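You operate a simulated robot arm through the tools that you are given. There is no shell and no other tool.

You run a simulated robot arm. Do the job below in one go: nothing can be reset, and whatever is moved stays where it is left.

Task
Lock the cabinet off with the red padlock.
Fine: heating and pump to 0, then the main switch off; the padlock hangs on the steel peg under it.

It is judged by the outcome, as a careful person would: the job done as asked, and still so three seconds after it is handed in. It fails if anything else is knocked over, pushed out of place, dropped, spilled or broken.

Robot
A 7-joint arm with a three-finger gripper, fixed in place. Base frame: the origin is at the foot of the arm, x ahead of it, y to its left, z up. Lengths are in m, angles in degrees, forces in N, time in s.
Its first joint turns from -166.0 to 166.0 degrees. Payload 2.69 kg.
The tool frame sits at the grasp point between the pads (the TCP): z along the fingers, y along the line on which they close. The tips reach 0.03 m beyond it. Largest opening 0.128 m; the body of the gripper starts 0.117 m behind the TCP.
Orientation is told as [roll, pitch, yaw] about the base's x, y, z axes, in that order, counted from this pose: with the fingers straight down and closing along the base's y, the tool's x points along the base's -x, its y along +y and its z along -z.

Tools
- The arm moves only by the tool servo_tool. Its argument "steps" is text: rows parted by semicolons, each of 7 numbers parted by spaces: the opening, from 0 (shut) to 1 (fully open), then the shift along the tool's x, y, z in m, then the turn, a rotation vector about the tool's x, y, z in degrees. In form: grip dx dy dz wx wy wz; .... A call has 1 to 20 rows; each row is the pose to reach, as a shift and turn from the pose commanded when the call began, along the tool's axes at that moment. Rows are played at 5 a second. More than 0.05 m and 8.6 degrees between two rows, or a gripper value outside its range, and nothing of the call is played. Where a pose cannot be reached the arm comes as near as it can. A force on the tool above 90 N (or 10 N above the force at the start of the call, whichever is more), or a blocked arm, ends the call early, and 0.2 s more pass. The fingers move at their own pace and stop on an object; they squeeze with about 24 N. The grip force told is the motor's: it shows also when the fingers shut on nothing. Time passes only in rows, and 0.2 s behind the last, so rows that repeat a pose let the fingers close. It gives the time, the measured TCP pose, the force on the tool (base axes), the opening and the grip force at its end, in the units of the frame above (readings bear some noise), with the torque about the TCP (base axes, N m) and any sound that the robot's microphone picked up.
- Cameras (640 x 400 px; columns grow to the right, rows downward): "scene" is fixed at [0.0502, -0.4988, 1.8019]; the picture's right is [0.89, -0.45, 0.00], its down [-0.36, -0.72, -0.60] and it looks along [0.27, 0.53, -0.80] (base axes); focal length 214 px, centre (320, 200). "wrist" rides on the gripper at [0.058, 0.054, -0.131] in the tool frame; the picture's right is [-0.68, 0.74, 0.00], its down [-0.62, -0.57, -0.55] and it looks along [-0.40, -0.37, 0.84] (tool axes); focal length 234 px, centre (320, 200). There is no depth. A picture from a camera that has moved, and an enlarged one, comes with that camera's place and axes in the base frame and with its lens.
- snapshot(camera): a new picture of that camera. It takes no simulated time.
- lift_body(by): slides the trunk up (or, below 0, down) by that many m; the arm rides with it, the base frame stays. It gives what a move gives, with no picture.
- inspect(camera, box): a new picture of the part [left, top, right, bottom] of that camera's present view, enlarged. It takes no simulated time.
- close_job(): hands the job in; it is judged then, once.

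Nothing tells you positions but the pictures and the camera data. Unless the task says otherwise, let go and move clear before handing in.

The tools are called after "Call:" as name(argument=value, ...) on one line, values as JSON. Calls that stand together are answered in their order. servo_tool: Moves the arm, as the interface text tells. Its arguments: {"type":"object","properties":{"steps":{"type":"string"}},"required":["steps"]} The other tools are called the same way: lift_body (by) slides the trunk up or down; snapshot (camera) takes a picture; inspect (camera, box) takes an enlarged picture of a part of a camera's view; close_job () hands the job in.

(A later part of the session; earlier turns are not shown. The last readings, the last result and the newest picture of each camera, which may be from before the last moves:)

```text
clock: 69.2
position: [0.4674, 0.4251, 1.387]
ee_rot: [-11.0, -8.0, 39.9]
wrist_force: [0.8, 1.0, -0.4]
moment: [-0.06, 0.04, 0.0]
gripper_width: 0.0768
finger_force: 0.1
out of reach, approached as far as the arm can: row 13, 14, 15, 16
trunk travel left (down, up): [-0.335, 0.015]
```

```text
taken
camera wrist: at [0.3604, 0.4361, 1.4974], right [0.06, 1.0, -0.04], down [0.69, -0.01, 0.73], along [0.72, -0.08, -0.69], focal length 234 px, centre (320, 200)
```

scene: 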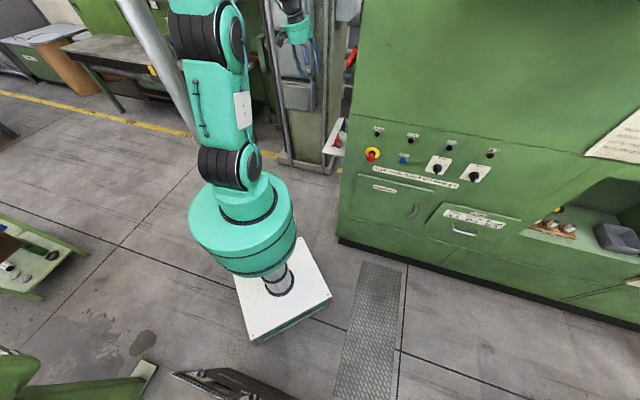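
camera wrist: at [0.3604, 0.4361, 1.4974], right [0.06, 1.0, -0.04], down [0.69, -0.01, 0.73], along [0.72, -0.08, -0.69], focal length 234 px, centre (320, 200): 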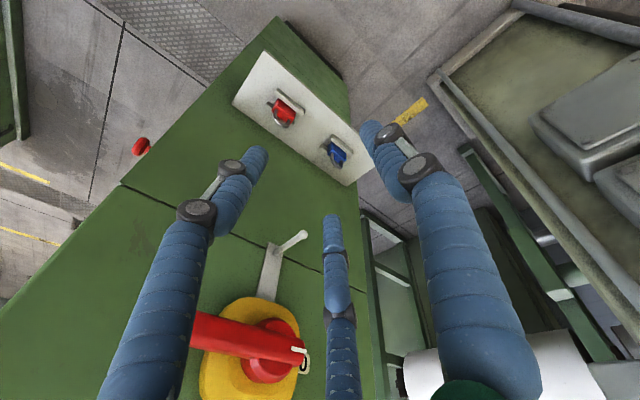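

Now only ~13° off vertical, and slightly leaning is actually what I want: the hand should lean back toward the robot to stay clear of the lever and peg. I go to a standoff above and behind the padlock, leaning 28° back.

Call:
servo_tool(steps="0.6 0.0107 -0.0141 0.0284 -0.8 -2.5 -0.2; 0.6 0.0213 -0.0283 0.0567 -1.6 -5.1 -0.5; 0.6 0.032 -0.0424 0.0851 -2.5 -7.6 -0.7; 0.6 0.0426 -0.0565 0.1134 -3.3 -10.2 -1; 0.6 0.0533 -0.0706 0.1418 -4.1 -12.7 -1.2; 0.6 0.0639 -0.0848 0.1701 -5 -15.3 -1.4; 0.6 0.0746 -0.0989 0.1985 -5.8 -17.8 -1.7; 0.6 0.0852 -0.113 0.2268 -6.6 -20.4 -1.9; 0.6 0.0852 -0.113 0.2268 -6.6 -20.4 -1.9")

Call:
snapshot(camera="wrist")

Call:
snapshot(camera="scene")

```text
clock: 71.2
position: [0.5242, 0.272, 1.1768]
ee_rot: [-5.7, -28.0, 44.9]
wrist_force: [1.2, 0.1, -0.9]
moment: [-0.03, 0.08, 0.01]
gripper_width: 0.0768
finger_force: 0.1
trunk travel left (down, up): [-0.335, 0.015]
```

```text
taken
camera wrist: at [0.3998, 0.2413, 1.2614], right [-0.07, 0.96, 0.25], down [0.54, -0.18, 0.82], along [0.84, 0.19, -0.51], focal length 234 px, centre (320, 200)
```

wrist: 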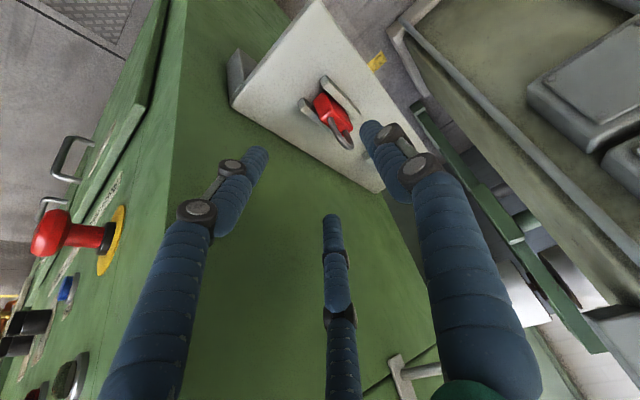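

```text
taken
```

scene: 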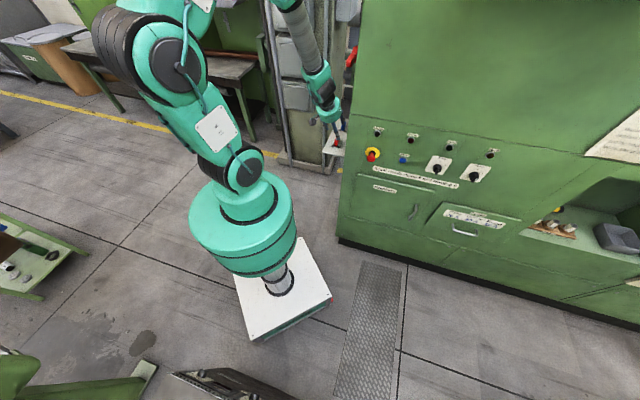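

Exactly the orientation I wanted, no limits. I zoom in on the padlock to measure it from here.

Call:
inspect(camera="wrist", box=[260, 50, 400, 180])

```text
3.08 times, centred on (330, 115) of wrist
camera zoom: at [0.3998, 0.2413, 1.2614], right [-0.07, 0.96, 0.25], down [0.54, -0.18, 0.82], along [0.84, 0.19, -0.51], focal length 720 px, centre (289, 462)
```

zoom: 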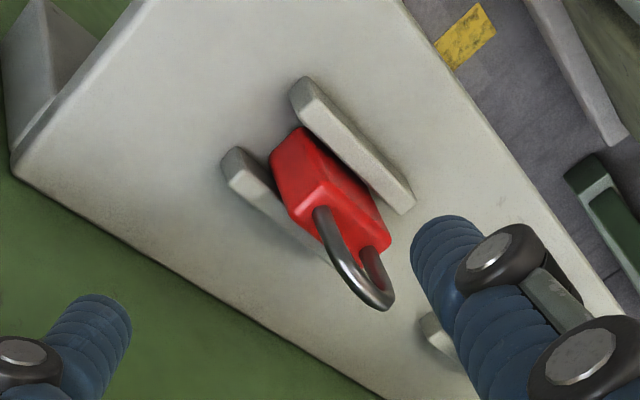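

Refined: the red body spans n 0.612–0.653, s 0.165–0.183, top z 1.061; the shackle tops out at ~1.095; rails are ~1.016 high. I descend most of the way along the tool axis and check.

Call:
servo_tool(steps="0.6 0.0017 0.0119 0.0 0 0 0; 0.6 0.0017 0.0119 0.03 0 0 0; 0.6 0.0017 0.0119 0.06 0 0 0; 0.6 0.0017 0.0119 0.085 0 0 0; 0.6 0.0017 0.0119 0.1 0 0 0; 0.6 0.0017 0.0119 0.1 0 0 0")

Call:
snapshot(camera="wrist")

Call:
inspect(camera="scene", box=[260, 60, 400, 180])

```text
clock: 72.6
position: [0.552, 0.3072, 1.0861]
ee_rot: [-5.8, -28.0, 45.0]
wrist_force: [-0.7, -0.1, 0.6]
moment: [0.03, 0.01, 0.0]
gripper_width: 0.077
finger_force: 0.0
trunk travel left (down, up): [-0.335, 0.015]
```

```text
taken
camera wrist: at [0.4281, 0.2757, 1.1702], right [-0.07, 0.97, 0.25], down [0.54, -0.17, 0.82], along [0.84, 0.19, -0.51], focal length 234 px, centre (320, 200)
```

wrist: 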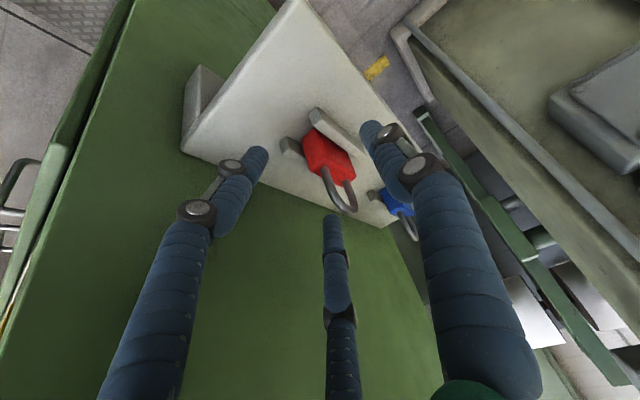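

```text
3.33 times, centred on (330, 120) of scene
camera zoom: at [0.0502, -0.4988, 1.8019], right [0.89, -0.45, 0.0], down [-0.36, -0.72, -0.6], along [0.27, 0.53, -0.8], focal length 715 px, centre (287, 467)
```

zoom: 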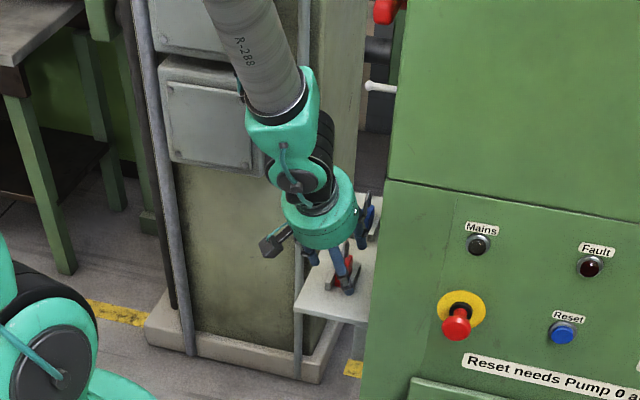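

Call:
inspect(camera="wrist", box=[250, 90, 410, 230])

```text
2.86 times, centred on (330, 160) of wrist
camera zoom: at [0.4281, 0.2757, 1.1702], right [-0.07, 0.97, 0.25], down [0.54, -0.17, 0.82], along [0.84, 0.19, -0.51], focal length 669 px, centre (291, 314)
```

zoom: 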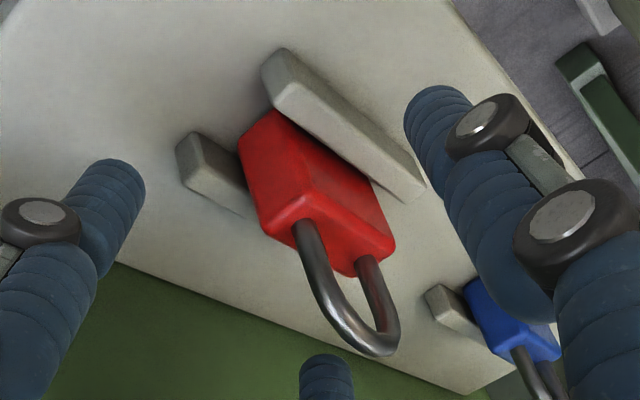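

Alignment checks out: the padlock body is centred between thumb and finger pair. I descend the last 28 mm and close gently.

Call:
servo_tool(steps="0.6 0 0 0.01 0 0 0; 0.6 0 0 0.02 0 0 0; 0.6 0 0 0.028 0 0 0; 0.6 0 0 0.028 0 0 0; 0.45 0 0 0.028 0 0 0; 0.3 0 0 0.028 0 0 0; 0.2 0 0 0.028 0 0 0; 0.1 0 0 0.028 0 0 0; 0 0 0 0.028 0 0 0; 0 0 0 0.028 0 0 0")

Call:
inspect(camera="wrist", box=[240, 90, 400, 230])

Call:
inspect(camera="scene", box=[290, 90, 390, 170])

```text
clock: 74.8
position: [0.5615, 0.3087, 1.0632]
ee_rot: [-5.8, -28.1, 44.9]
wrist_force: [-4.1, -65.0, 16.7]
moment: [-3.02, -0.01, -0.38]
gripper_width: 0.0605
finger_force: 45.0
trunk travel left (down, up): [-0.335, 0.015]
```

```text
2.86 times, centred on (320, 160) of wrist
camera zoom: at [0.4386, 0.2779, 1.1471], right [-0.07, 0.96, 0.25], down [0.54, -0.18, 0.82], along [0.84, 0.19, -0.51], focal length 669 px, centre (320, 314)
```

zoom: 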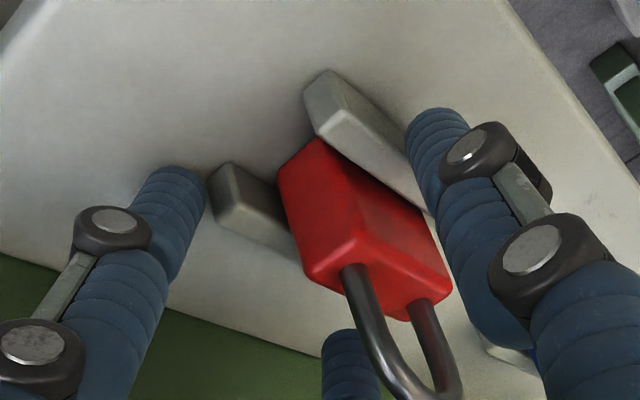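

```text
5.00 times, centred on (340, 130) of scene
camera zoom: at [0.0502, -0.4988, 1.8019], right [0.89, -0.45, 0.0], down [-0.36, -0.72, -0.6], along [0.27, 0.53, -0.8], focal length 1072 px, centre (220, 550)
```

zoom: 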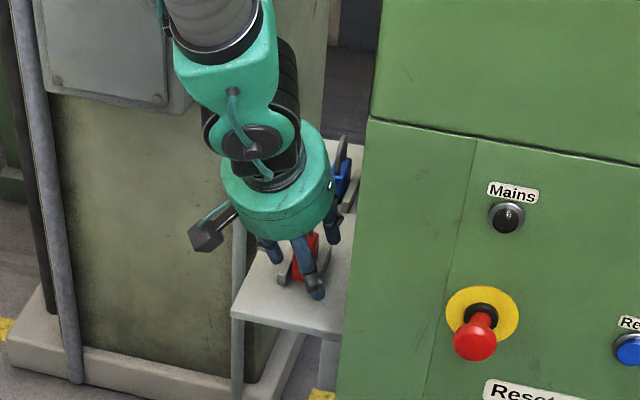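

The fingertips caught the cradle rails (they are higher than I judged, ~1.04). I open and back off right away, then check the padlock hasn't moved.

Call:
servo_tool(steps="0.6 0 0 0 0 0 0; 0.65 0 0 0 0 0 0; 0.65 0 0 -0.02 0 0 0; 0.65 0 0 -0.05 0 0 0; 0.65 0 0 -0.08 0 0 0; 0.65 0 0 -0.11 0 0 0; 0.65 0 0 -0.11 0 0 0")

Call:
inspect(camera="wrist", box=[250, 40, 410, 180])

Call:
snapshot(camera="scene")

```text
clock: 76.4
position: [0.5211, 0.2843, 1.1585]
ee_rot: [-5.8, -28.0, 45.0]
wrist_force: [0.1, -0.3, -0.3]
moment: [0.02, 0.0, 0.01]
gripper_width: 0.0831
finger_force: 0.1
trunk travel left (down, up): [-0.335, 0.015]
```

```text
2.86 times, centred on (330, 110) of wrist
camera zoom: at [0.3958, 0.2534, 1.2417], right [-0.07, 0.97, 0.25], down [0.54, -0.17, 0.82], along [0.84, 0.19, -0.51], focal length 669 px, centre (291, 457)
```

zoom: 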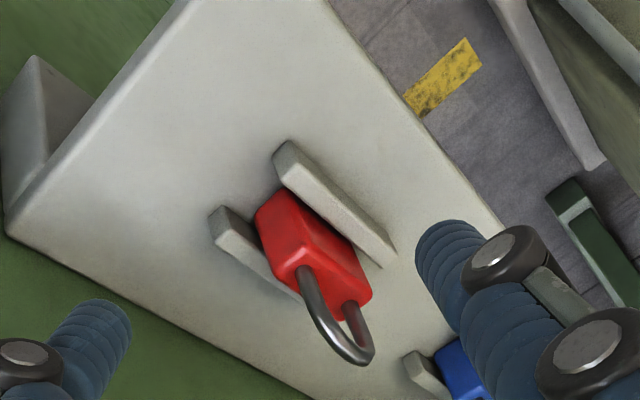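

```text
taken
```

scene: 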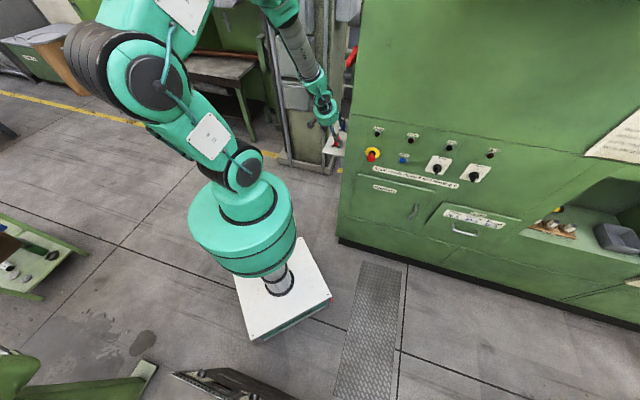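

Padlock undisturbed. The exposed part of the body is only ~28 mm, so I need the hand closer to vertical: I re-orient to a 10° lean back and 9° lean away from the wall, above the padlock.

Call:
servo_tool(steps="0.65 -0.0064 0.0014 0.0077 0.57 3.52 -0.46; 0.65 -0.0129 0.0029 0.0154 1.14 7.04 -0.92; 0.65 -0.0193 0.0043 0.0232 1.72 10.56 -1.38; 0.65 -0.0258 0.0058 0.0309 2.29 14.1 -1.84; 0.65 -0.0322 0.0072 0.0386 2.86 17.6 -2.3; 0.65 -0.0322 0.0072 0.0386 2.86 17.6 -2.3; 0.65 -0.0322 0.0072 0.0386 2.86 17.6 -2.3")

Call:
inspect(camera="wrist", box=[230, 60, 410, 220])

Call:
inspect(camera="scene", box=[260, 40, 400, 180])

```text
clock: 78.0
position: [0.5519, 0.3195, 1.1378]
ee_rot: [-8.8, -10.2, 45.2]
wrist_force: [0.4, -0.2, -0.3]
moment: [-0.03, 0.06, -0.04]
gripper_width: 0.0831
finger_force: 0.0
out of reach, approached as far as the arm can: row 1, 2, 3, 4, 5
trunk travel left (down, up): [-0.335, 0.015]
```

```text
2.50 times, centred on (320, 140) of wrist
camera zoom: at [0.4458, 0.3152, 1.2471], right [-0.03, 1.0, 0.01], down [0.69, 0.02, 0.73], along [0.73, 0.03, -0.69], focal length 585 px, centre (320, 350)
```

zoom: 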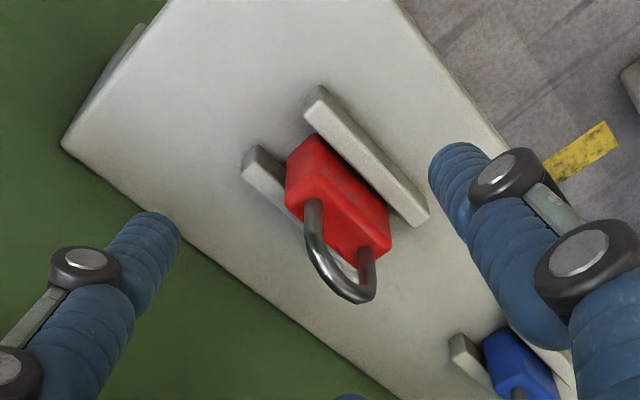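

```text
2.86 times, centred on (330, 110) of scene
camera zoom: at [0.0502, -0.4988, 1.8019], right [0.89, -0.45, 0.0], down [-0.36, -0.72, -0.6], along [0.27, 0.53, -0.8], focal length 613 px, centre (291, 457)
```

zoom: 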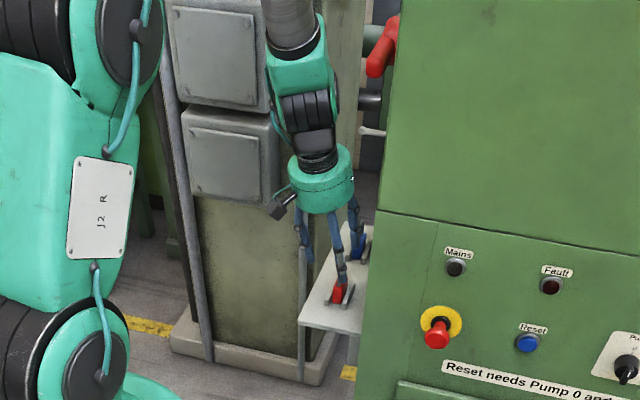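

Orientation reached and centred within ~2 mm. I descend the remaining 7 cm in two stages.

Call:
servo_tool(steps="0.65 -0.002 0.0005 0.015 0 0 0; 0.65 -0.002 0.0005 0.03 0 0 0; 0.65 -0.002 0.0005 0.045 0 0 0; 0.65 -0.002 0.0005 0.058 0 0 0; 0.65 -0.002 0.0005 0.058 0 0 0")

Call:
inspect(camera="wrist", box=[240, 90, 420, 250])

Call:
inspect(camera="scene", box=[280, 60, 400, 180])

```text
clock: 79.2
position: [0.5658, 0.3229, 1.0834]
ee_rot: [-8.7, -10.3, 45.1]
wrist_force: [0.9, 0.8, 0.8]
moment: [-0.04, 0.03, -0.01]
gripper_width: 0.0833
finger_force: 0.1
trunk travel left (down, up): [-0.335, 0.015]
```

```text
2.50 times, centred on (330, 170) of wrist
camera zoom: at [0.4597, 0.319, 1.1933], right [-0.03, 1.0, 0.01], down [0.69, 0.01, 0.73], along [0.73, 0.03, -0.69], focal length 585 px, centre (295, 275)
```

zoom: 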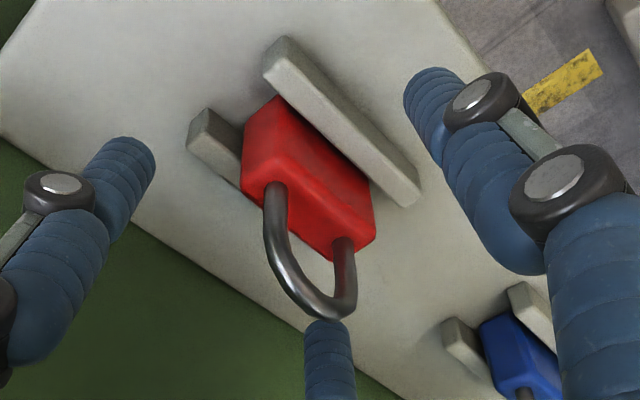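

```text
3.33 times, centred on (340, 120) of scene
camera zoom: at [0.0502, -0.4988, 1.8019], right [0.89, -0.45, 0.0], down [-0.36, -0.72, -0.6], along [0.27, 0.53, -0.8], focal length 715 px, centre (253, 467)
```

zoom: 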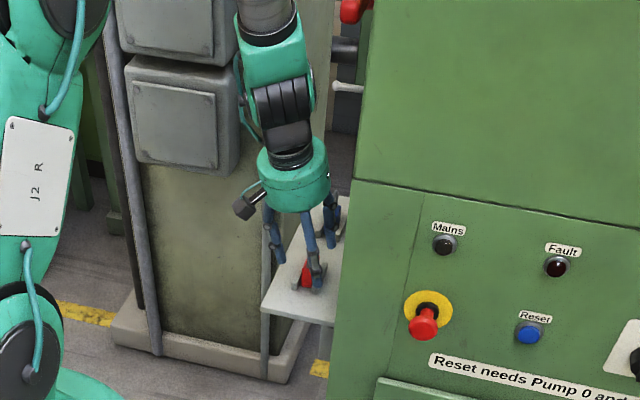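

Nearly centred; I apply a 2–3 mm correction, lower the last 12 mm and close slowly.

Call:
servo_tool(steps="0.65 -0.0025 -0.002 0.004 0 0 0; 0.65 -0.0025 -0.002 0.0085 0 0 0; 0.65 -0.0025 -0.002 0.0125 0 0 0; 0.65 -0.0025 -0.002 0.0125 0 0 0; 0.5 -0.0025 -0.002 0.0125 0 0 0; 0.4 -0.0025 -0.002 0.0125 0 0 0; 0.3 -0.0025 -0.002 0.0125 0 0 0; 0.25 -0.0025 -0.002 0.0125 0 0 0; 0.25 -0.0025 -0.002 0.0125 0 0 0")

Call:
inspect(camera="wrist", box=[240, 90, 420, 250])

```text
clock: 81.2
position: [0.5722, 0.3226, 1.0709]
ee_rot: [-8.8, -10.2, 45.0]
wrist_force: [0.4, 1.0, -0.7]
moment: [0.02, 0.01, 0.04]
gripper_width: 0.0326
finger_force: 0.4
trunk travel left (down, up): [-0.335, 0.015]
```

```text
2.50 times, centred on (330, 170) of wrist
camera zoom: at [0.4663, 0.3183, 1.182], right [-0.03, 1.0, 0.01], down [0.69, 0.01, 0.73], along [0.73, 0.03, -0.69], focal length 585 px, centre (295, 275)
```

zoom: 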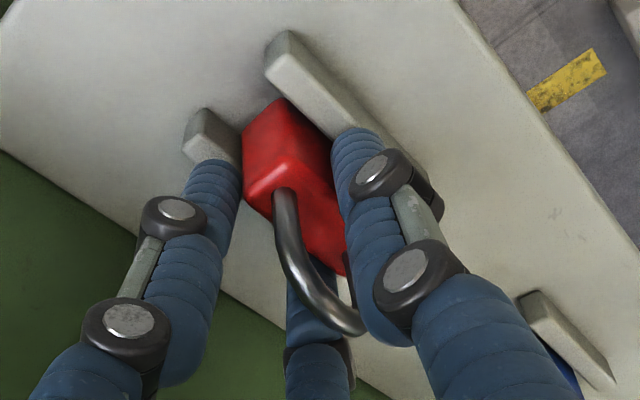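

The fingers clear the rails and surround the body: thumb on the near side, pair on the wall side. I close fully.

Call:
servo_tool(steps="0.2 0 0 0 0 0 0; 0.15 0 0 0 0 0 0; 0.1 0 0 0 0 0 0; 0 0 0 0 0 0 0; 0 0 0 0 0 0 0; 0 0 0 0 0 0 0")

Call:
inspect(camera="wrist", box=[240, 90, 420, 250])

```text
clock: 82.6
position: [0.5725, 0.3235, 1.0719]
ee_rot: [-8.8, -10.3, 45.1]
wrist_force: [-6.8, 6.9, -0.5]
moment: [0.31, 0.36, 0.29]
gripper_width: 0.0309
finger_force: 23.3
trunk travel left (down, up): [-0.335, 0.015]
```

```text
2.50 times, centred on (330, 170) of wrist
camera zoom: at [0.4659, 0.3187, 1.182], right [-0.03, 1.0, 0.01], down [0.69, 0.01, 0.73], along [0.73, 0.03, -0.69], focal length 585 px, centre (295, 275)
```

zoom: 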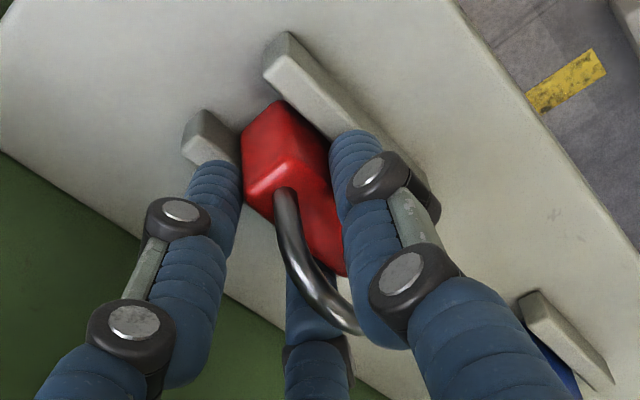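

Solid grip (31 mm reading, 23 N) with little side force. I lift straight up by 5 cm and check the hold.

Call:
servo_tool(steps="0 -0.0018 -0.0015 -0.0097 0 0 0; 0 -0.0035 -0.003 -0.0195 0 0 0; 0 -0.0053 -0.0045 -0.0292 0 0 0; 0 -0.007 -0.0061 -0.0389 0 0 0; 0 -0.0088 -0.0076 -0.0486 0 0 0; 0 -0.0088 -0.0076 -0.0486 0 0 0")

Call:
inspect(camera="wrist", box=[240, 90, 420, 250])

Call:
inspect(camera="scene", box=[280, 60, 400, 180])

```text
clock: 84.0
position: [0.5712, 0.3239, 1.125]
ee_rot: [-8.7, -10.2, 44.9]
wrist_force: [-0.5, 0.7, -0.3]
moment: [-0.01, 0.03, -0.01]
gripper_width: 0.0311
finger_force: 24.1
trunk travel left (down, up): [-0.335, 0.015]
```

```text
2.50 times, centred on (330, 170) of wrist
camera zoom: at [0.4655, 0.3182, 1.2337], right [-0.03, 1.0, 0.01], down [0.69, 0.01, 0.73], along [0.73, 0.03, -0.69], focal length 585 px, centre (295, 275)
```

zoom: 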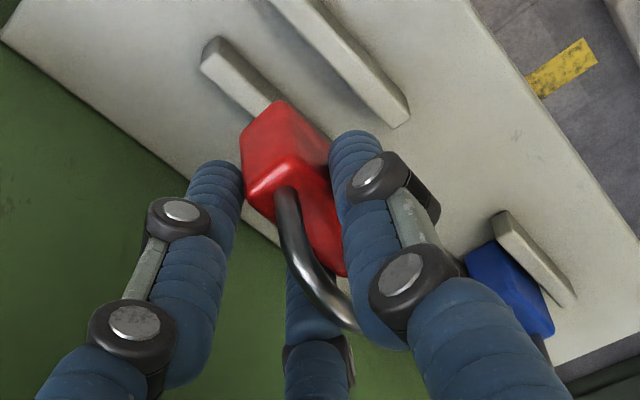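

```text
3.33 times, centred on (340, 120) of scene
camera zoom: at [0.0502, -0.4988, 1.8019], right [0.89, -0.45, 0.0], down [-0.36, -0.72, -0.6], along [0.27, 0.53, -0.8], focal length 715 px, centre (253, 467)
```

zoom: 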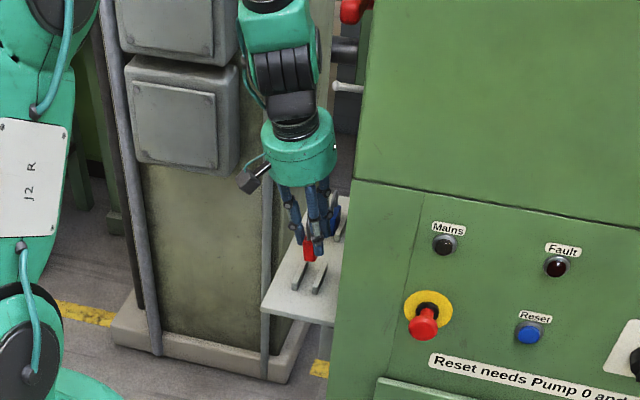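

The padlock is held securely and upright, its loop centre practically at the TCP. I now pull it away from the wall and pitch the tool up ~70° so the hand points horizontally along the cabinet side, keeping the loop facing the peg direction.

Call:
servo_tool(steps="0 -0.0054 0.0051 -0.0158 0 0 0; 0 -0.0108 0.0103 -0.0315 0 -6.9 1.1; 0 -0.0162 0.0154 -0.0473 0 -13.8 2.2; 0 -0.0216 0.0205 -0.0631 0 -20.8 3.2; 0 -0.027 0.0257 -0.0789 0 -27.7 4.3; 0 -0.0323 0.0308 -0.0946 0 -34.6 5.4; 0 -0.0377 0.0359 -0.1104 0 -41.5 6.5; 0 -0.0431 0.041 -0.1262 0 -48.4 7.6; 0 -0.0485 0.0462 -0.1419 0 -55.4 8.6; 0 -0.0539 0.0513 -0.1577 0 -62.3 9.7; 0 -0.0539 0.0513 -0.1577 0 -69.2 10.8; 0 -0.0539 0.0513 -0.1577 0 -69.2 10.8")

Call:
snapshot(camera="wrist")

Call:
snapshot(camera="scene")

```text
clock: 85.5
position: [0.5277, 0.3458, 1.0503]
ee_rot: [-6.2, -28.7, 43.2]
wrist_force: [-0.4, 7.2, 21.9]
moment: [0.45, 0.17, 0.1]
gripper_width: 0.0272
finger_force: 24.1
out of reach, approached as far as the arm can: row 7
trunk travel left (down, up): [-0.335, 0.015]
stopped in row 7: the force on the tool passed its limit at 273 N (the readings are from after the stop); the commanded pose is now the measured one
```

```text
taken
camera wrist: at [0.4019, 0.3183, 1.1325], right [-0.04, 0.97, 0.26], down [0.53, -0.2, 0.83], along [0.85, 0.17, -0.5], focal length 234 px, centre (320, 200)
```

wrist: 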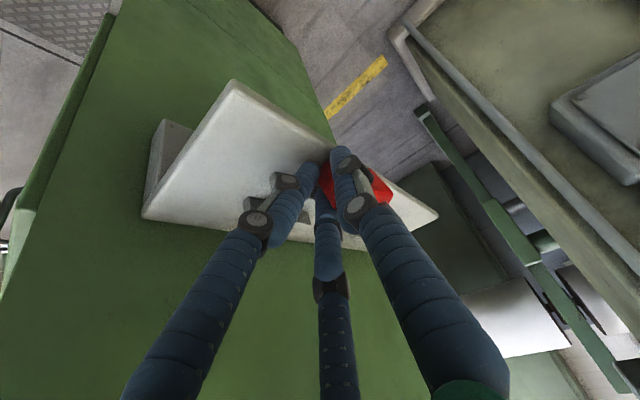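

```text
taken
```

scene: 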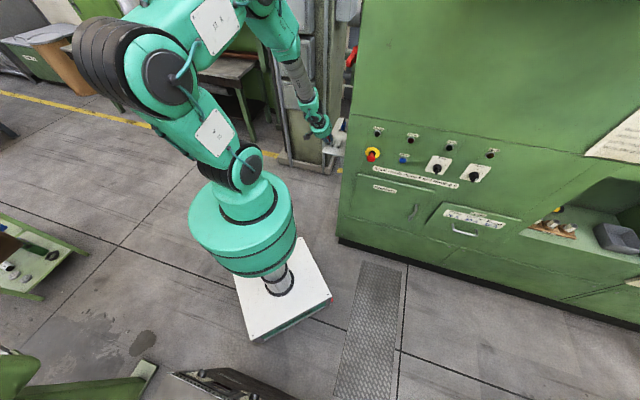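

The arm unexpectedly dropped and touched something: at an unreachable row it swung to a different pose and stopped on force. I look carefully before moving anything.

Call:
inspect(camera="wrist", box=[220, 70, 460, 270])

Call:
inspect(camera="scene", box=[270, 70, 390, 180])

```text
2.00 times, centred on (340, 170) of wrist
camera zoom: at [0.4019, 0.3183, 1.1325], right [-0.04, 0.97, 0.26], down [0.53, -0.2, 0.83], along [0.85, 0.17, -0.5], focal length 468 px, centre (280, 260)
```

zoom: 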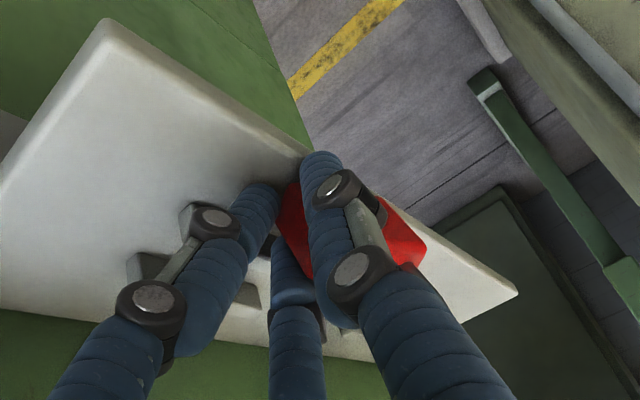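

```text
3.64 times, centred on (330, 125) of scene
camera zoom: at [0.0502, -0.4988, 1.8019], right [0.89, -0.45, 0.0], down [-0.36, -0.72, -0.6], along [0.27, 0.53, -0.8], focal length 780 px, centre (284, 473)
```

zoom: 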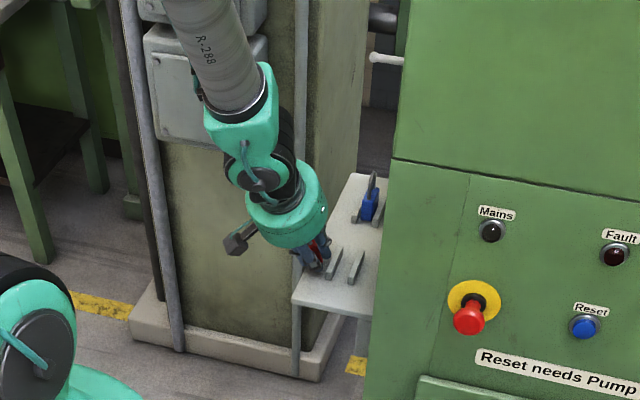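

The blue padlock is still in its cradle and the red one is still in the fingers, though it has shifted in the grip; the fingertips rest on the shelf. I lift gently straight up a little.

Call:
servo_tool(steps="0 -0.0048 -0.001 -0.0087 0 0 0; 0 -0.0096 -0.002 -0.0174 0 0 0; 0 -0.0144 -0.003 -0.0262 0 0 0; 0 -0.0192 -0.004 -0.0349 0 0 0; 0 -0.0288 -0.006 -0.0523 0 0 0; 0 -0.0288 -0.006 -0.0523 0 0 0")

Call:
snapshot(camera="wrist")

Call:
inspect(camera="wrist", box=[240, 90, 420, 250])

Call:
inspect(camera="scene", box=[270, 70, 390, 180])

```text
clock: 86.9
position: [0.5232, 0.3406, 1.1086]
ee_rot: [-6.2, -28.3, 43.1]
wrist_force: [0.2, 0.8, -1.9]
moment: [-0.05, 0.03, -0.03]
gripper_width: 0.0242
finger_force: 23.9
trunk travel left (down, up): [-0.335, 0.015]
```

```text
taken
camera wrist: at [0.3973, 0.3136, 1.1906], right [-0.04, 0.97, 0.25], down [0.53, -0.19, 0.83], along [0.85, 0.17, -0.5], focal length 234 px, centre (320, 200)
```

wrist: 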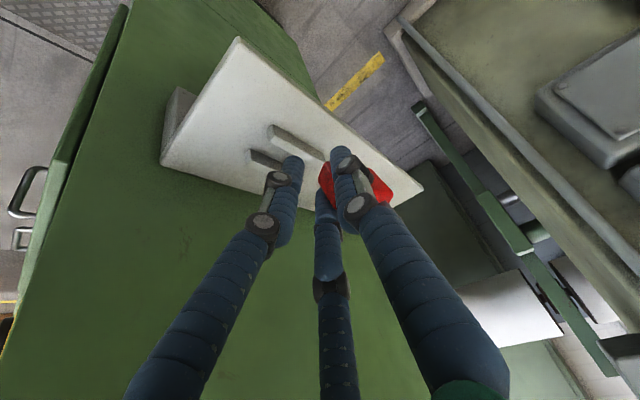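

```text
2.50 times, centred on (330, 170) of wrist
camera zoom: at [0.3973, 0.3136, 1.1906], right [-0.04, 0.97, 0.25], down [0.53, -0.19, 0.83], along [0.85, 0.17, -0.5], focal length 585 px, centre (295, 275)
```

zoom: 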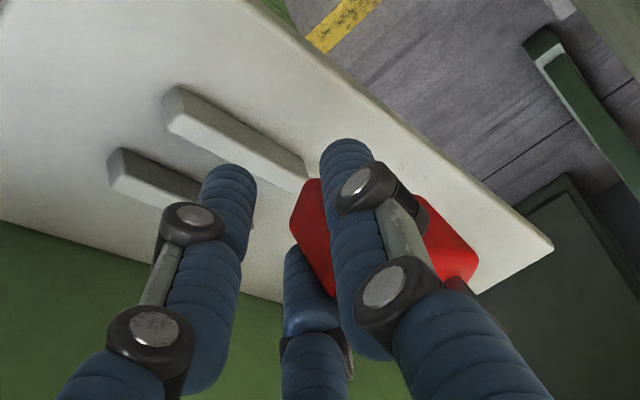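

```text
3.64 times, centred on (330, 125) of scene
camera zoom: at [0.0502, -0.4988, 1.8019], right [0.89, -0.45, 0.0], down [-0.36, -0.72, -0.6], along [0.27, 0.53, -0.8], focal length 780 px, centre (284, 473)
```

zoom: 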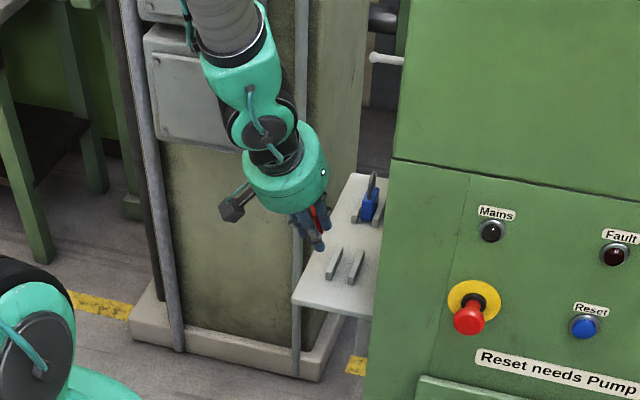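

Call:
inspect(camera="wrist", box=[300, 130, 400, 220])

Call:
inspect(camera="scene", box=[335, 100, 375, 150])

Call:
inspect(camera="scene", box=[310, 100, 360, 150])

```text
4.44 times, centred on (350, 175) of wrist
camera zoom: at [0.3973, 0.3136, 1.1906], right [-0.04, 0.97, 0.25], down [0.53, -0.19, 0.83], along [0.85, 0.17, -0.5], focal length 1041 px, centre (187, 311)
```

zoom: 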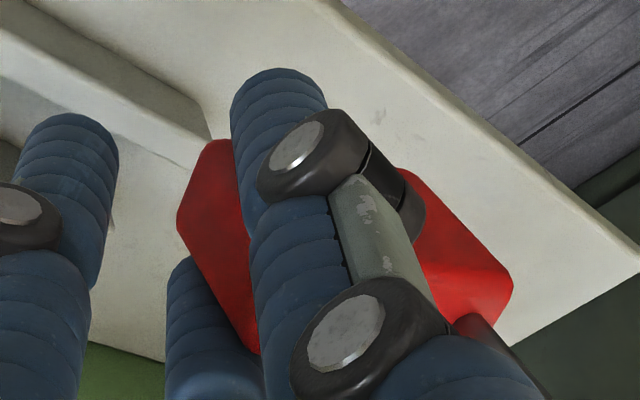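

```text
8.00 times, centred on (355, 125) of scene
camera zoom: at [0.0502, -0.4988, 1.8019], right [0.89, -0.45, 0.0], down [-0.36, -0.72, -0.6], along [0.27, 0.53, -0.8], focal length 1716 px, centre (40, 800)
```

zoom: 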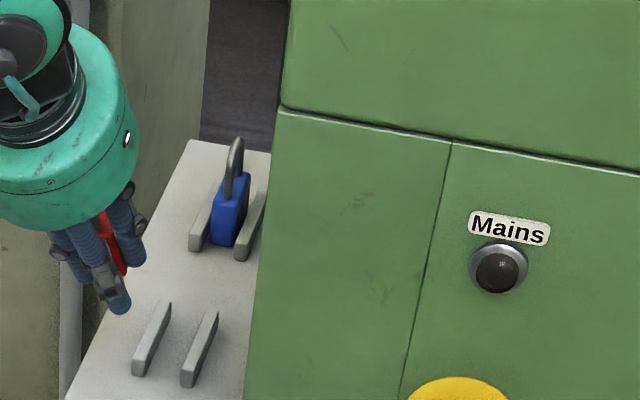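

```text
8.00 times, centred on (335, 125) of scene
camera zoom: at [0.0502, -0.4988, 1.8019], right [0.89, -0.45, 0.0], down [-0.36, -0.72, -0.6], along [0.27, 0.53, -0.8], focal length 1716 px, centre (200, 800)
```

zoom: 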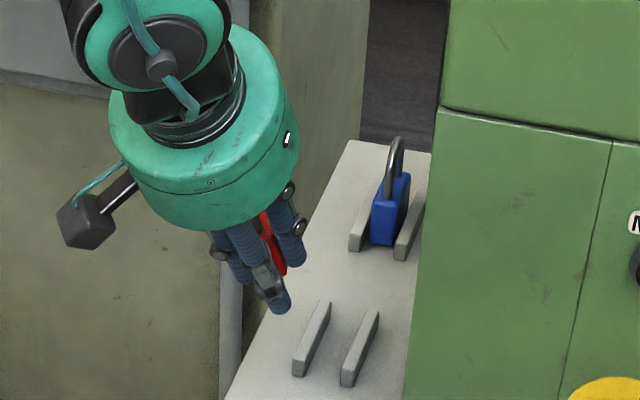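

The red padlock turned in the grip: its shackle now points sideways out of the fingers (toward the tool's -x), which is actually handy, since with the hand horizontal the shackle would point up. I move in small checked steps now, first raising the hand.

Call:
servo_tool(steps="0 -0.0096 0.003 -0.0174 0 0 0; 0 -0.0192 0.006 -0.0349 0 0 0; 0 -0.0288 0.009 -0.0523 0 0 0; 0 -0.0384 0.012 -0.0698 0 0 0; 0 -0.0384 0.012 -0.0698 0 0 0")

Call:
snapshot(camera="scene")

Call:
inspect(camera="wrist", box=[240, 90, 420, 250])

```text
clock: 88.1
position: [0.5122, 0.3559, 1.1846]
ee_rot: [-6.2, -28.4, 43.2]
wrist_force: [0.5, 0.2, -1.5]
moment: [-0.05, 0.01, -0.03]
gripper_width: 0.0241
finger_force: 24.2
trunk travel left (down, up): [-0.335, 0.015]
```

```text
taken
```

scene: 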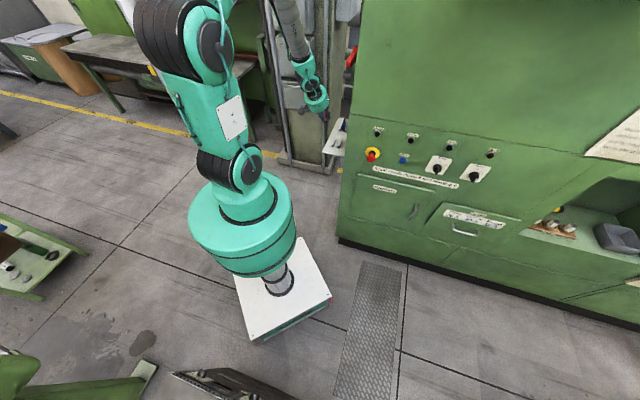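

```text
2.50 times, centred on (330, 170) of wrist
camera zoom: at [0.3869, 0.3298, 1.2667], right [-0.04, 0.97, 0.25], down [0.53, -0.19, 0.83], along [0.85, 0.17, -0.5], focal length 585 px, centre (295, 275)
```

zoom: 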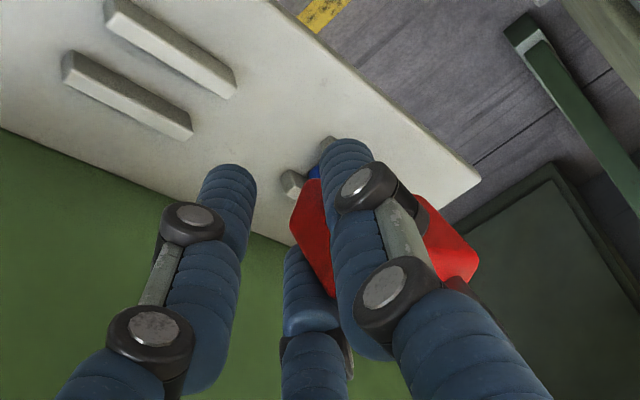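

Call:
inspect(camera="scene", box=[295, 75, 345, 125])

Call:
inspect(camera="wrist", box=[310, 140, 390, 210])

```text
8.00 times, centred on (320, 100) of scene
camera zoom: at [0.0502, -0.4988, 1.8019], right [0.89, -0.45, 0.0], down [-0.36, -0.72, -0.6], along [0.27, 0.53, -0.8], focal length 1716 px, centre (320, 1000)
```

zoom: 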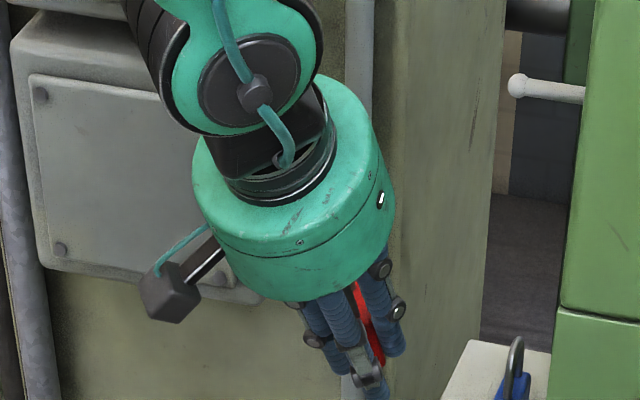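

```text
5.71 times, centred on (350, 175) of wrist
camera zoom: at [0.3869, 0.3298, 1.2667], right [-0.04, 0.97, 0.25], down [0.53, -0.19, 0.83], along [0.85, 0.17, -0.5], focal length 1338 px, centre (149, 343)
```

zoom: 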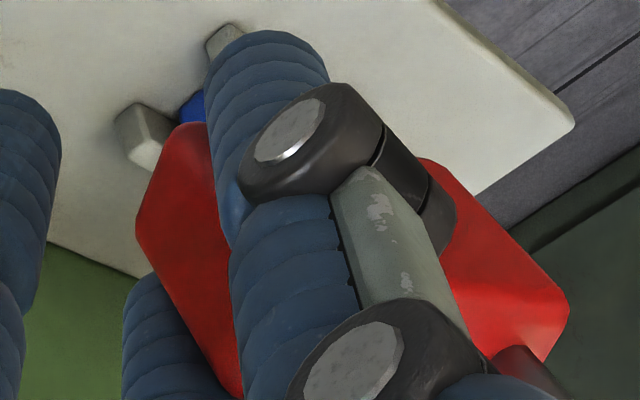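

The grip on the padlock is poor, so I'll set it back between its rails and re-grip. I first yaw the hand ~19° to line the body up with the rails, well above them, in small steps.

Call:
servo_tool(steps="0 0 -0.0121 0.0013 1.8 0.36 3.3; 0 0 -0.0243 0.0026 3.6 0.72 6.6; 0 0 -0.0364 0.004 5.4 1.08 9.9; 0 0 -0.0486 0.0053 7.2 1.44 13.2; 0 0 -0.0607 0.0066 9.04 1.8 16.6; 0 0 -0.0607 0.0066 9.04 1.8 16.6")

Call:
snapshot(camera="wrist")

Call:
inspect(camera="wrist", box=[250, 70, 430, 230])

Call:
inspect(camera="scene", box=[300, 70, 380, 150])

```text
clock: 89.5
position: [0.5537, 0.3106, 1.1867]
ee_rot: [-6.2, -28.4, 24.0]
wrist_force: [0.1, 0.1, -1.2]
moment: [-0.03, 0.02, 0.02]
gripper_width: 0.0242
finger_force: 23.2
trunk travel left (down, up): [-0.335, 0.015]
```

```text
taken
camera wrist: at [0.4263, 0.3267, 1.2682], right [0.28, 0.93, 0.25], down [0.44, -0.36, 0.83], along [0.85, -0.12, -0.5], focal length 234 px, centre (320, 200)
```

wrist: 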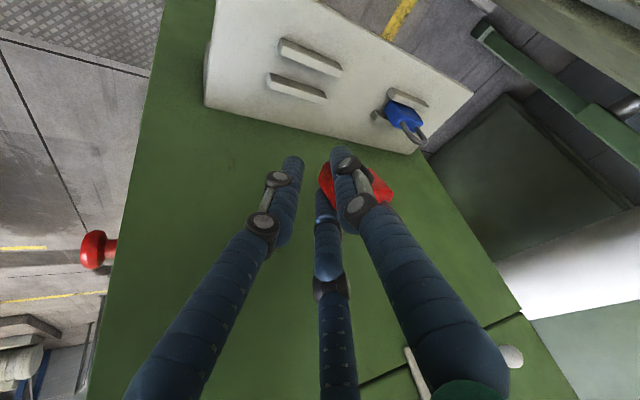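

```text
2.50 times, centred on (340, 150) of wrist
camera zoom: at [0.4263, 0.3267, 1.2682], right [0.28, 0.93, 0.25], down [0.44, -0.36, 0.83], along [0.85, -0.12, -0.5], focal length 585 px, centre (270, 325)
```

zoom: 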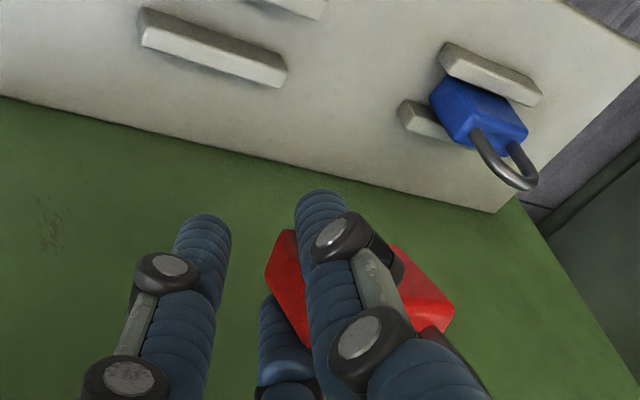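

```text
5.00 times, centred on (340, 110) of scene
camera zoom: at [0.0502, -0.4988, 1.8019], right [0.89, -0.45, 0.0], down [-0.36, -0.72, -0.6], along [0.27, 0.53, -0.8], focal length 1072 px, centre (220, 650)
```

zoom: 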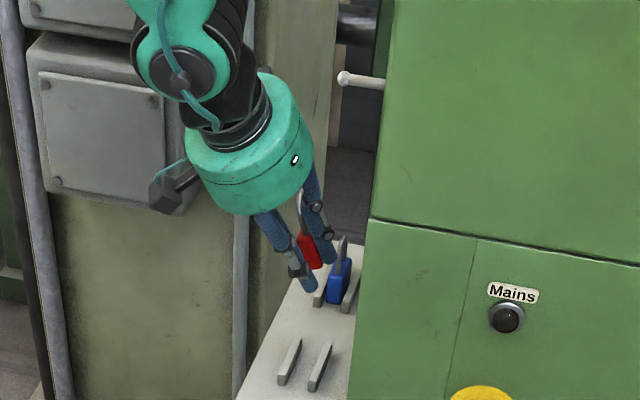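

The scene view shows the padlock's shackle pointing toward the palm, leaning ~17–20° toward me. I tilt the hand so the padlock is nearly upright over the rails and lower partway, in small steps.

Call:
servo_tool(steps="0 0.0052 0.0008 0.0124 -1.8 2.6 0.7; 0 0.0105 0.0016 0.0248 -3.6 5.2 1.4; 0 0.0157 0.0023 0.0372 -5.4 7.8 2.0; 0 0.021 0.0031 0.0496 -7.2 10.4 2.7; 0 0.0262 0.0039 0.062 -9 13 3.4; 0 0.0262 0.0039 0.062 -9 13 3.4")

Call:
inspect(camera="wrist", box=[230, 70, 430, 230])

Call:
inspect(camera="scene", box=[305, 85, 375, 155])

```text
clock: 90.9
position: [0.5599, 0.3116, 1.1257]
ee_rot: [2.3, -19.3, 20.8]
wrist_force: [-0.2, 0.1, -0.5]
moment: [-0.02, -0.03, 0.01]
gripper_width: 0.0242
finger_force: 24.5
out of reach, approached as far as the arm can: row 4, 5, 6
trunk travel left (down, up): [-0.335, 0.015]
```

```text
2.50 times, centred on (330, 150) of wrist
camera zoom: at [0.4514, 0.3217, 1.2339], right [0.33, 0.91, 0.25], down [0.59, -0.4, 0.7], along [0.74, -0.08, -0.67], focal length 585 px, centre (295, 325)
```

zoom: 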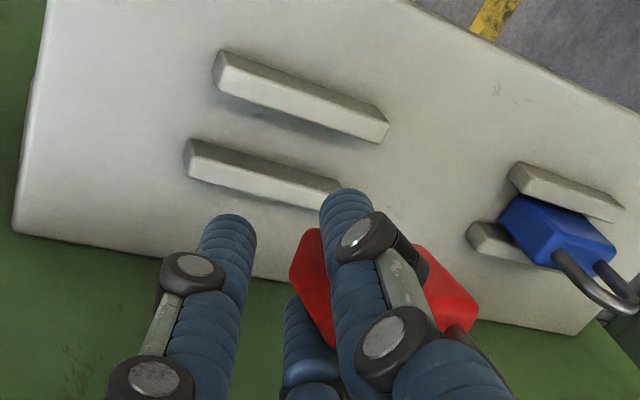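

```text
5.71 times, centred on (340, 120) of scene
camera zoom: at [0.0502, -0.4988, 1.8019], right [0.89, -0.45, 0.0], down [-0.36, -0.72, -0.6], along [0.27, 0.53, -0.8], focal length 1226 px, centre (206, 657)
```

zoom: 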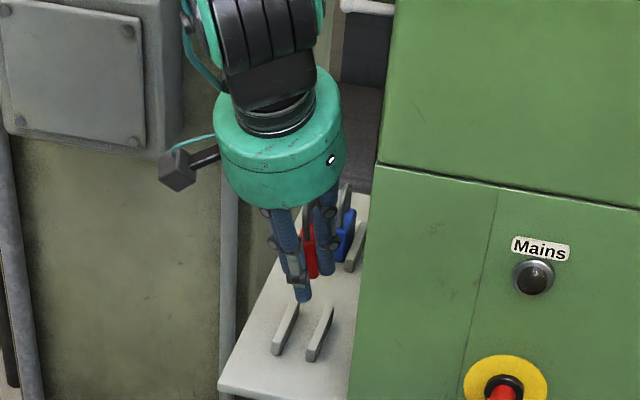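

The padlock now hangs upright, parallel to the blue one, and lies over the gap between the rails. I lower it straight down in steps.

Call:
servo_tool(steps="0 0.005 -0.0006 0.0142 0 0 0; 0 0.0099 -0.0011 0.0283 0 0 0; 0 0.0149 -0.0017 0.0425 0 0 0; 0 0.0149 -0.0017 0.0425 0 0 0")

Call:
inspect(camera="wrist", box=[230, 70, 430, 230])

Call:
inspect(camera="scene", box=[315, 100, 365, 150])

```text
clock: 91.9
position: [0.5557, 0.3118, 1.0702]
ee_rot: [4.3, -15.5, 20.3]
wrist_force: [0.0, 0.1, -0.9]
moment: [0.04, -0.03, -0.04]
gripper_width: 0.0242
finger_force: 24.1
out of reach, approached as far as the arm can: row 1, 2
trunk travel left (down, up): [-0.335, 0.015]
```

```text
2.50 times, centred on (330, 150) of wrist
camera zoom: at [0.4557, 0.3208, 1.1854], right [0.34, 0.91, 0.23], down [0.64, -0.41, 0.65], along [0.69, -0.07, -0.72], focal length 585 px, centre (295, 325)
```

zoom: 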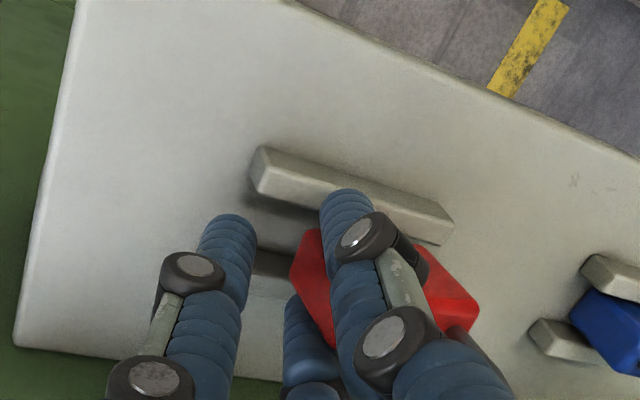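

```text
8.00 times, centred on (340, 125) of scene
camera zoom: at [0.0502, -0.4988, 1.8019], right [0.89, -0.45, 0.0], down [-0.36, -0.72, -0.6], along [0.27, 0.53, -0.8], focal length 1716 px, centre (160, 800)
```

zoom: 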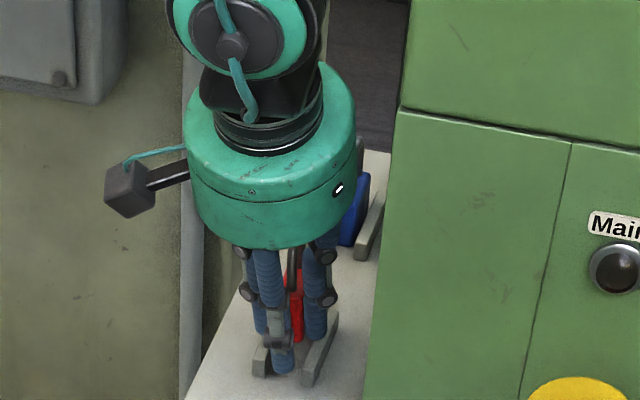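

The body is over the gap between the rails. I shift 4 mm toward me to centre it, lower 5 mm more, then open gently so it settles between the rails.

Call:
servo_tool(steps="0 0.0015 0.0017 0.0 0 0 0; 0 0.0029 0.0033 0.0023 0 0 0; 0 0.0029 0.0033 0.0046 0 0 0; 0 0.0029 0.0033 0.0046 0 0 0")

Call:
inspect(camera="wrist", box=[260, 110, 390, 220])

Call:
inspect(camera="scene", box=[325, 115, 355, 145])

```text
clock: 92.9
position: [0.5548, 0.3149, 1.0682]
ee_rot: [4.3, -15.4, 20.3]
wrist_force: [0.2, -1.9, 14.2]
moment: [0.65, -0.47, -0.07]
gripper_width: 0.0243
finger_force: 24.0
trunk travel left (down, up): [-0.335, 0.015]
```

```text
3.64 times, centred on (325, 165) of wrist
camera zoom: at [0.4537, 0.3239, 1.1837], right [0.34, 0.91, 0.23], down [0.64, -0.41, 0.65], along [0.69, -0.07, -0.72], focal length 852 px, centre (302, 327)
```

zoom: 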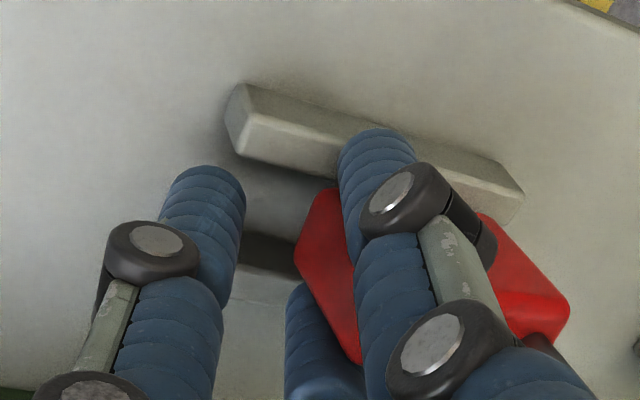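

```text
13.33 times, centred on (340, 130) of scene
camera zoom: at [0.0502, -0.4988, 1.8019], right [0.89, -0.45, 0.0], down [-0.36, -0.72, -0.6], along [0.27, 0.53, -0.8], focal length 2860 px, centre (53, 1133)
```

zoom: 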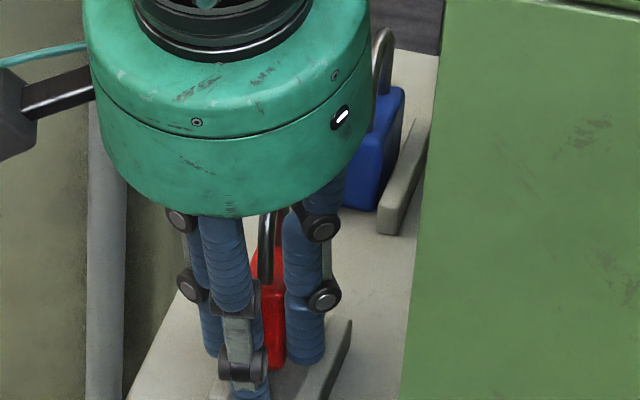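

Contact is at the padlock's far bottom corner on the near rail: the body is yawed ~10° off the rails. I raise slightly, yaw the hand 10° about the padlock, and look.

Call:
servo_tool(steps="0 0.0013 -0.0004 -0.0048 0 0 0; 0 0.001 0.0027 -0.0049 1.33 -0.36 4.8; 0 0.0006 0.0058 -0.0049 2.67 -0.72 9.6; 0 0.0006 0.0058 -0.0049 2.67 -0.72 9.6")

Call:
inspect(camera="wrist", box=[260, 110, 390, 220])

Call:
inspect(camera="scene", box=[325, 115, 355, 145])

```text
clock: 93.9
position: [0.5519, 0.3197, 1.0745]
ee_rot: [4.4, -15.6, 11.9]
wrist_force: [-0.3, -0.8, -1.6]
moment: [0.01, 0.02, -0.02]
gripper_width: 0.0239
finger_force: 23.4
trunk travel left (down, up): [-0.335, 0.015]
```

```text
3.64 times, centred on (325, 165) of wrist
camera zoom: at [0.4533, 0.3421, 1.1888], right [0.47, 0.85, 0.24], down [0.57, -0.5, 0.65], along [0.67, -0.17, -0.72], focal length 852 px, centre (302, 327)
```

zoom: 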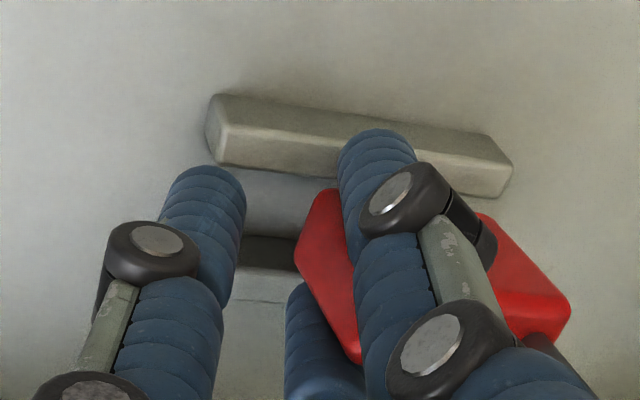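

```text
13.33 times, centred on (340, 130) of scene
camera zoom: at [0.0502, -0.4988, 1.8019], right [0.89, -0.45, 0.0], down [-0.36, -0.72, -0.6], along [0.27, 0.53, -0.8], focal length 2860 px, centre (53, 1133)
```

zoom: 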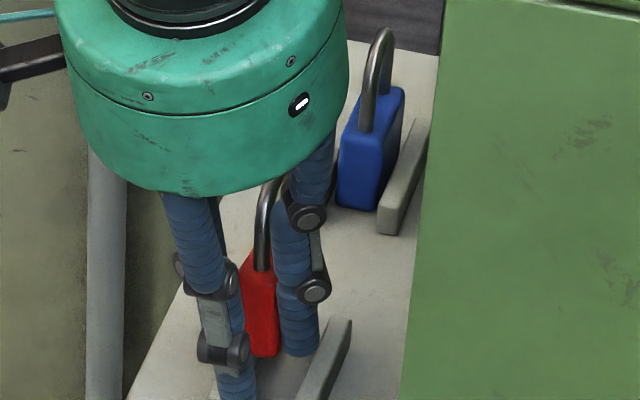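

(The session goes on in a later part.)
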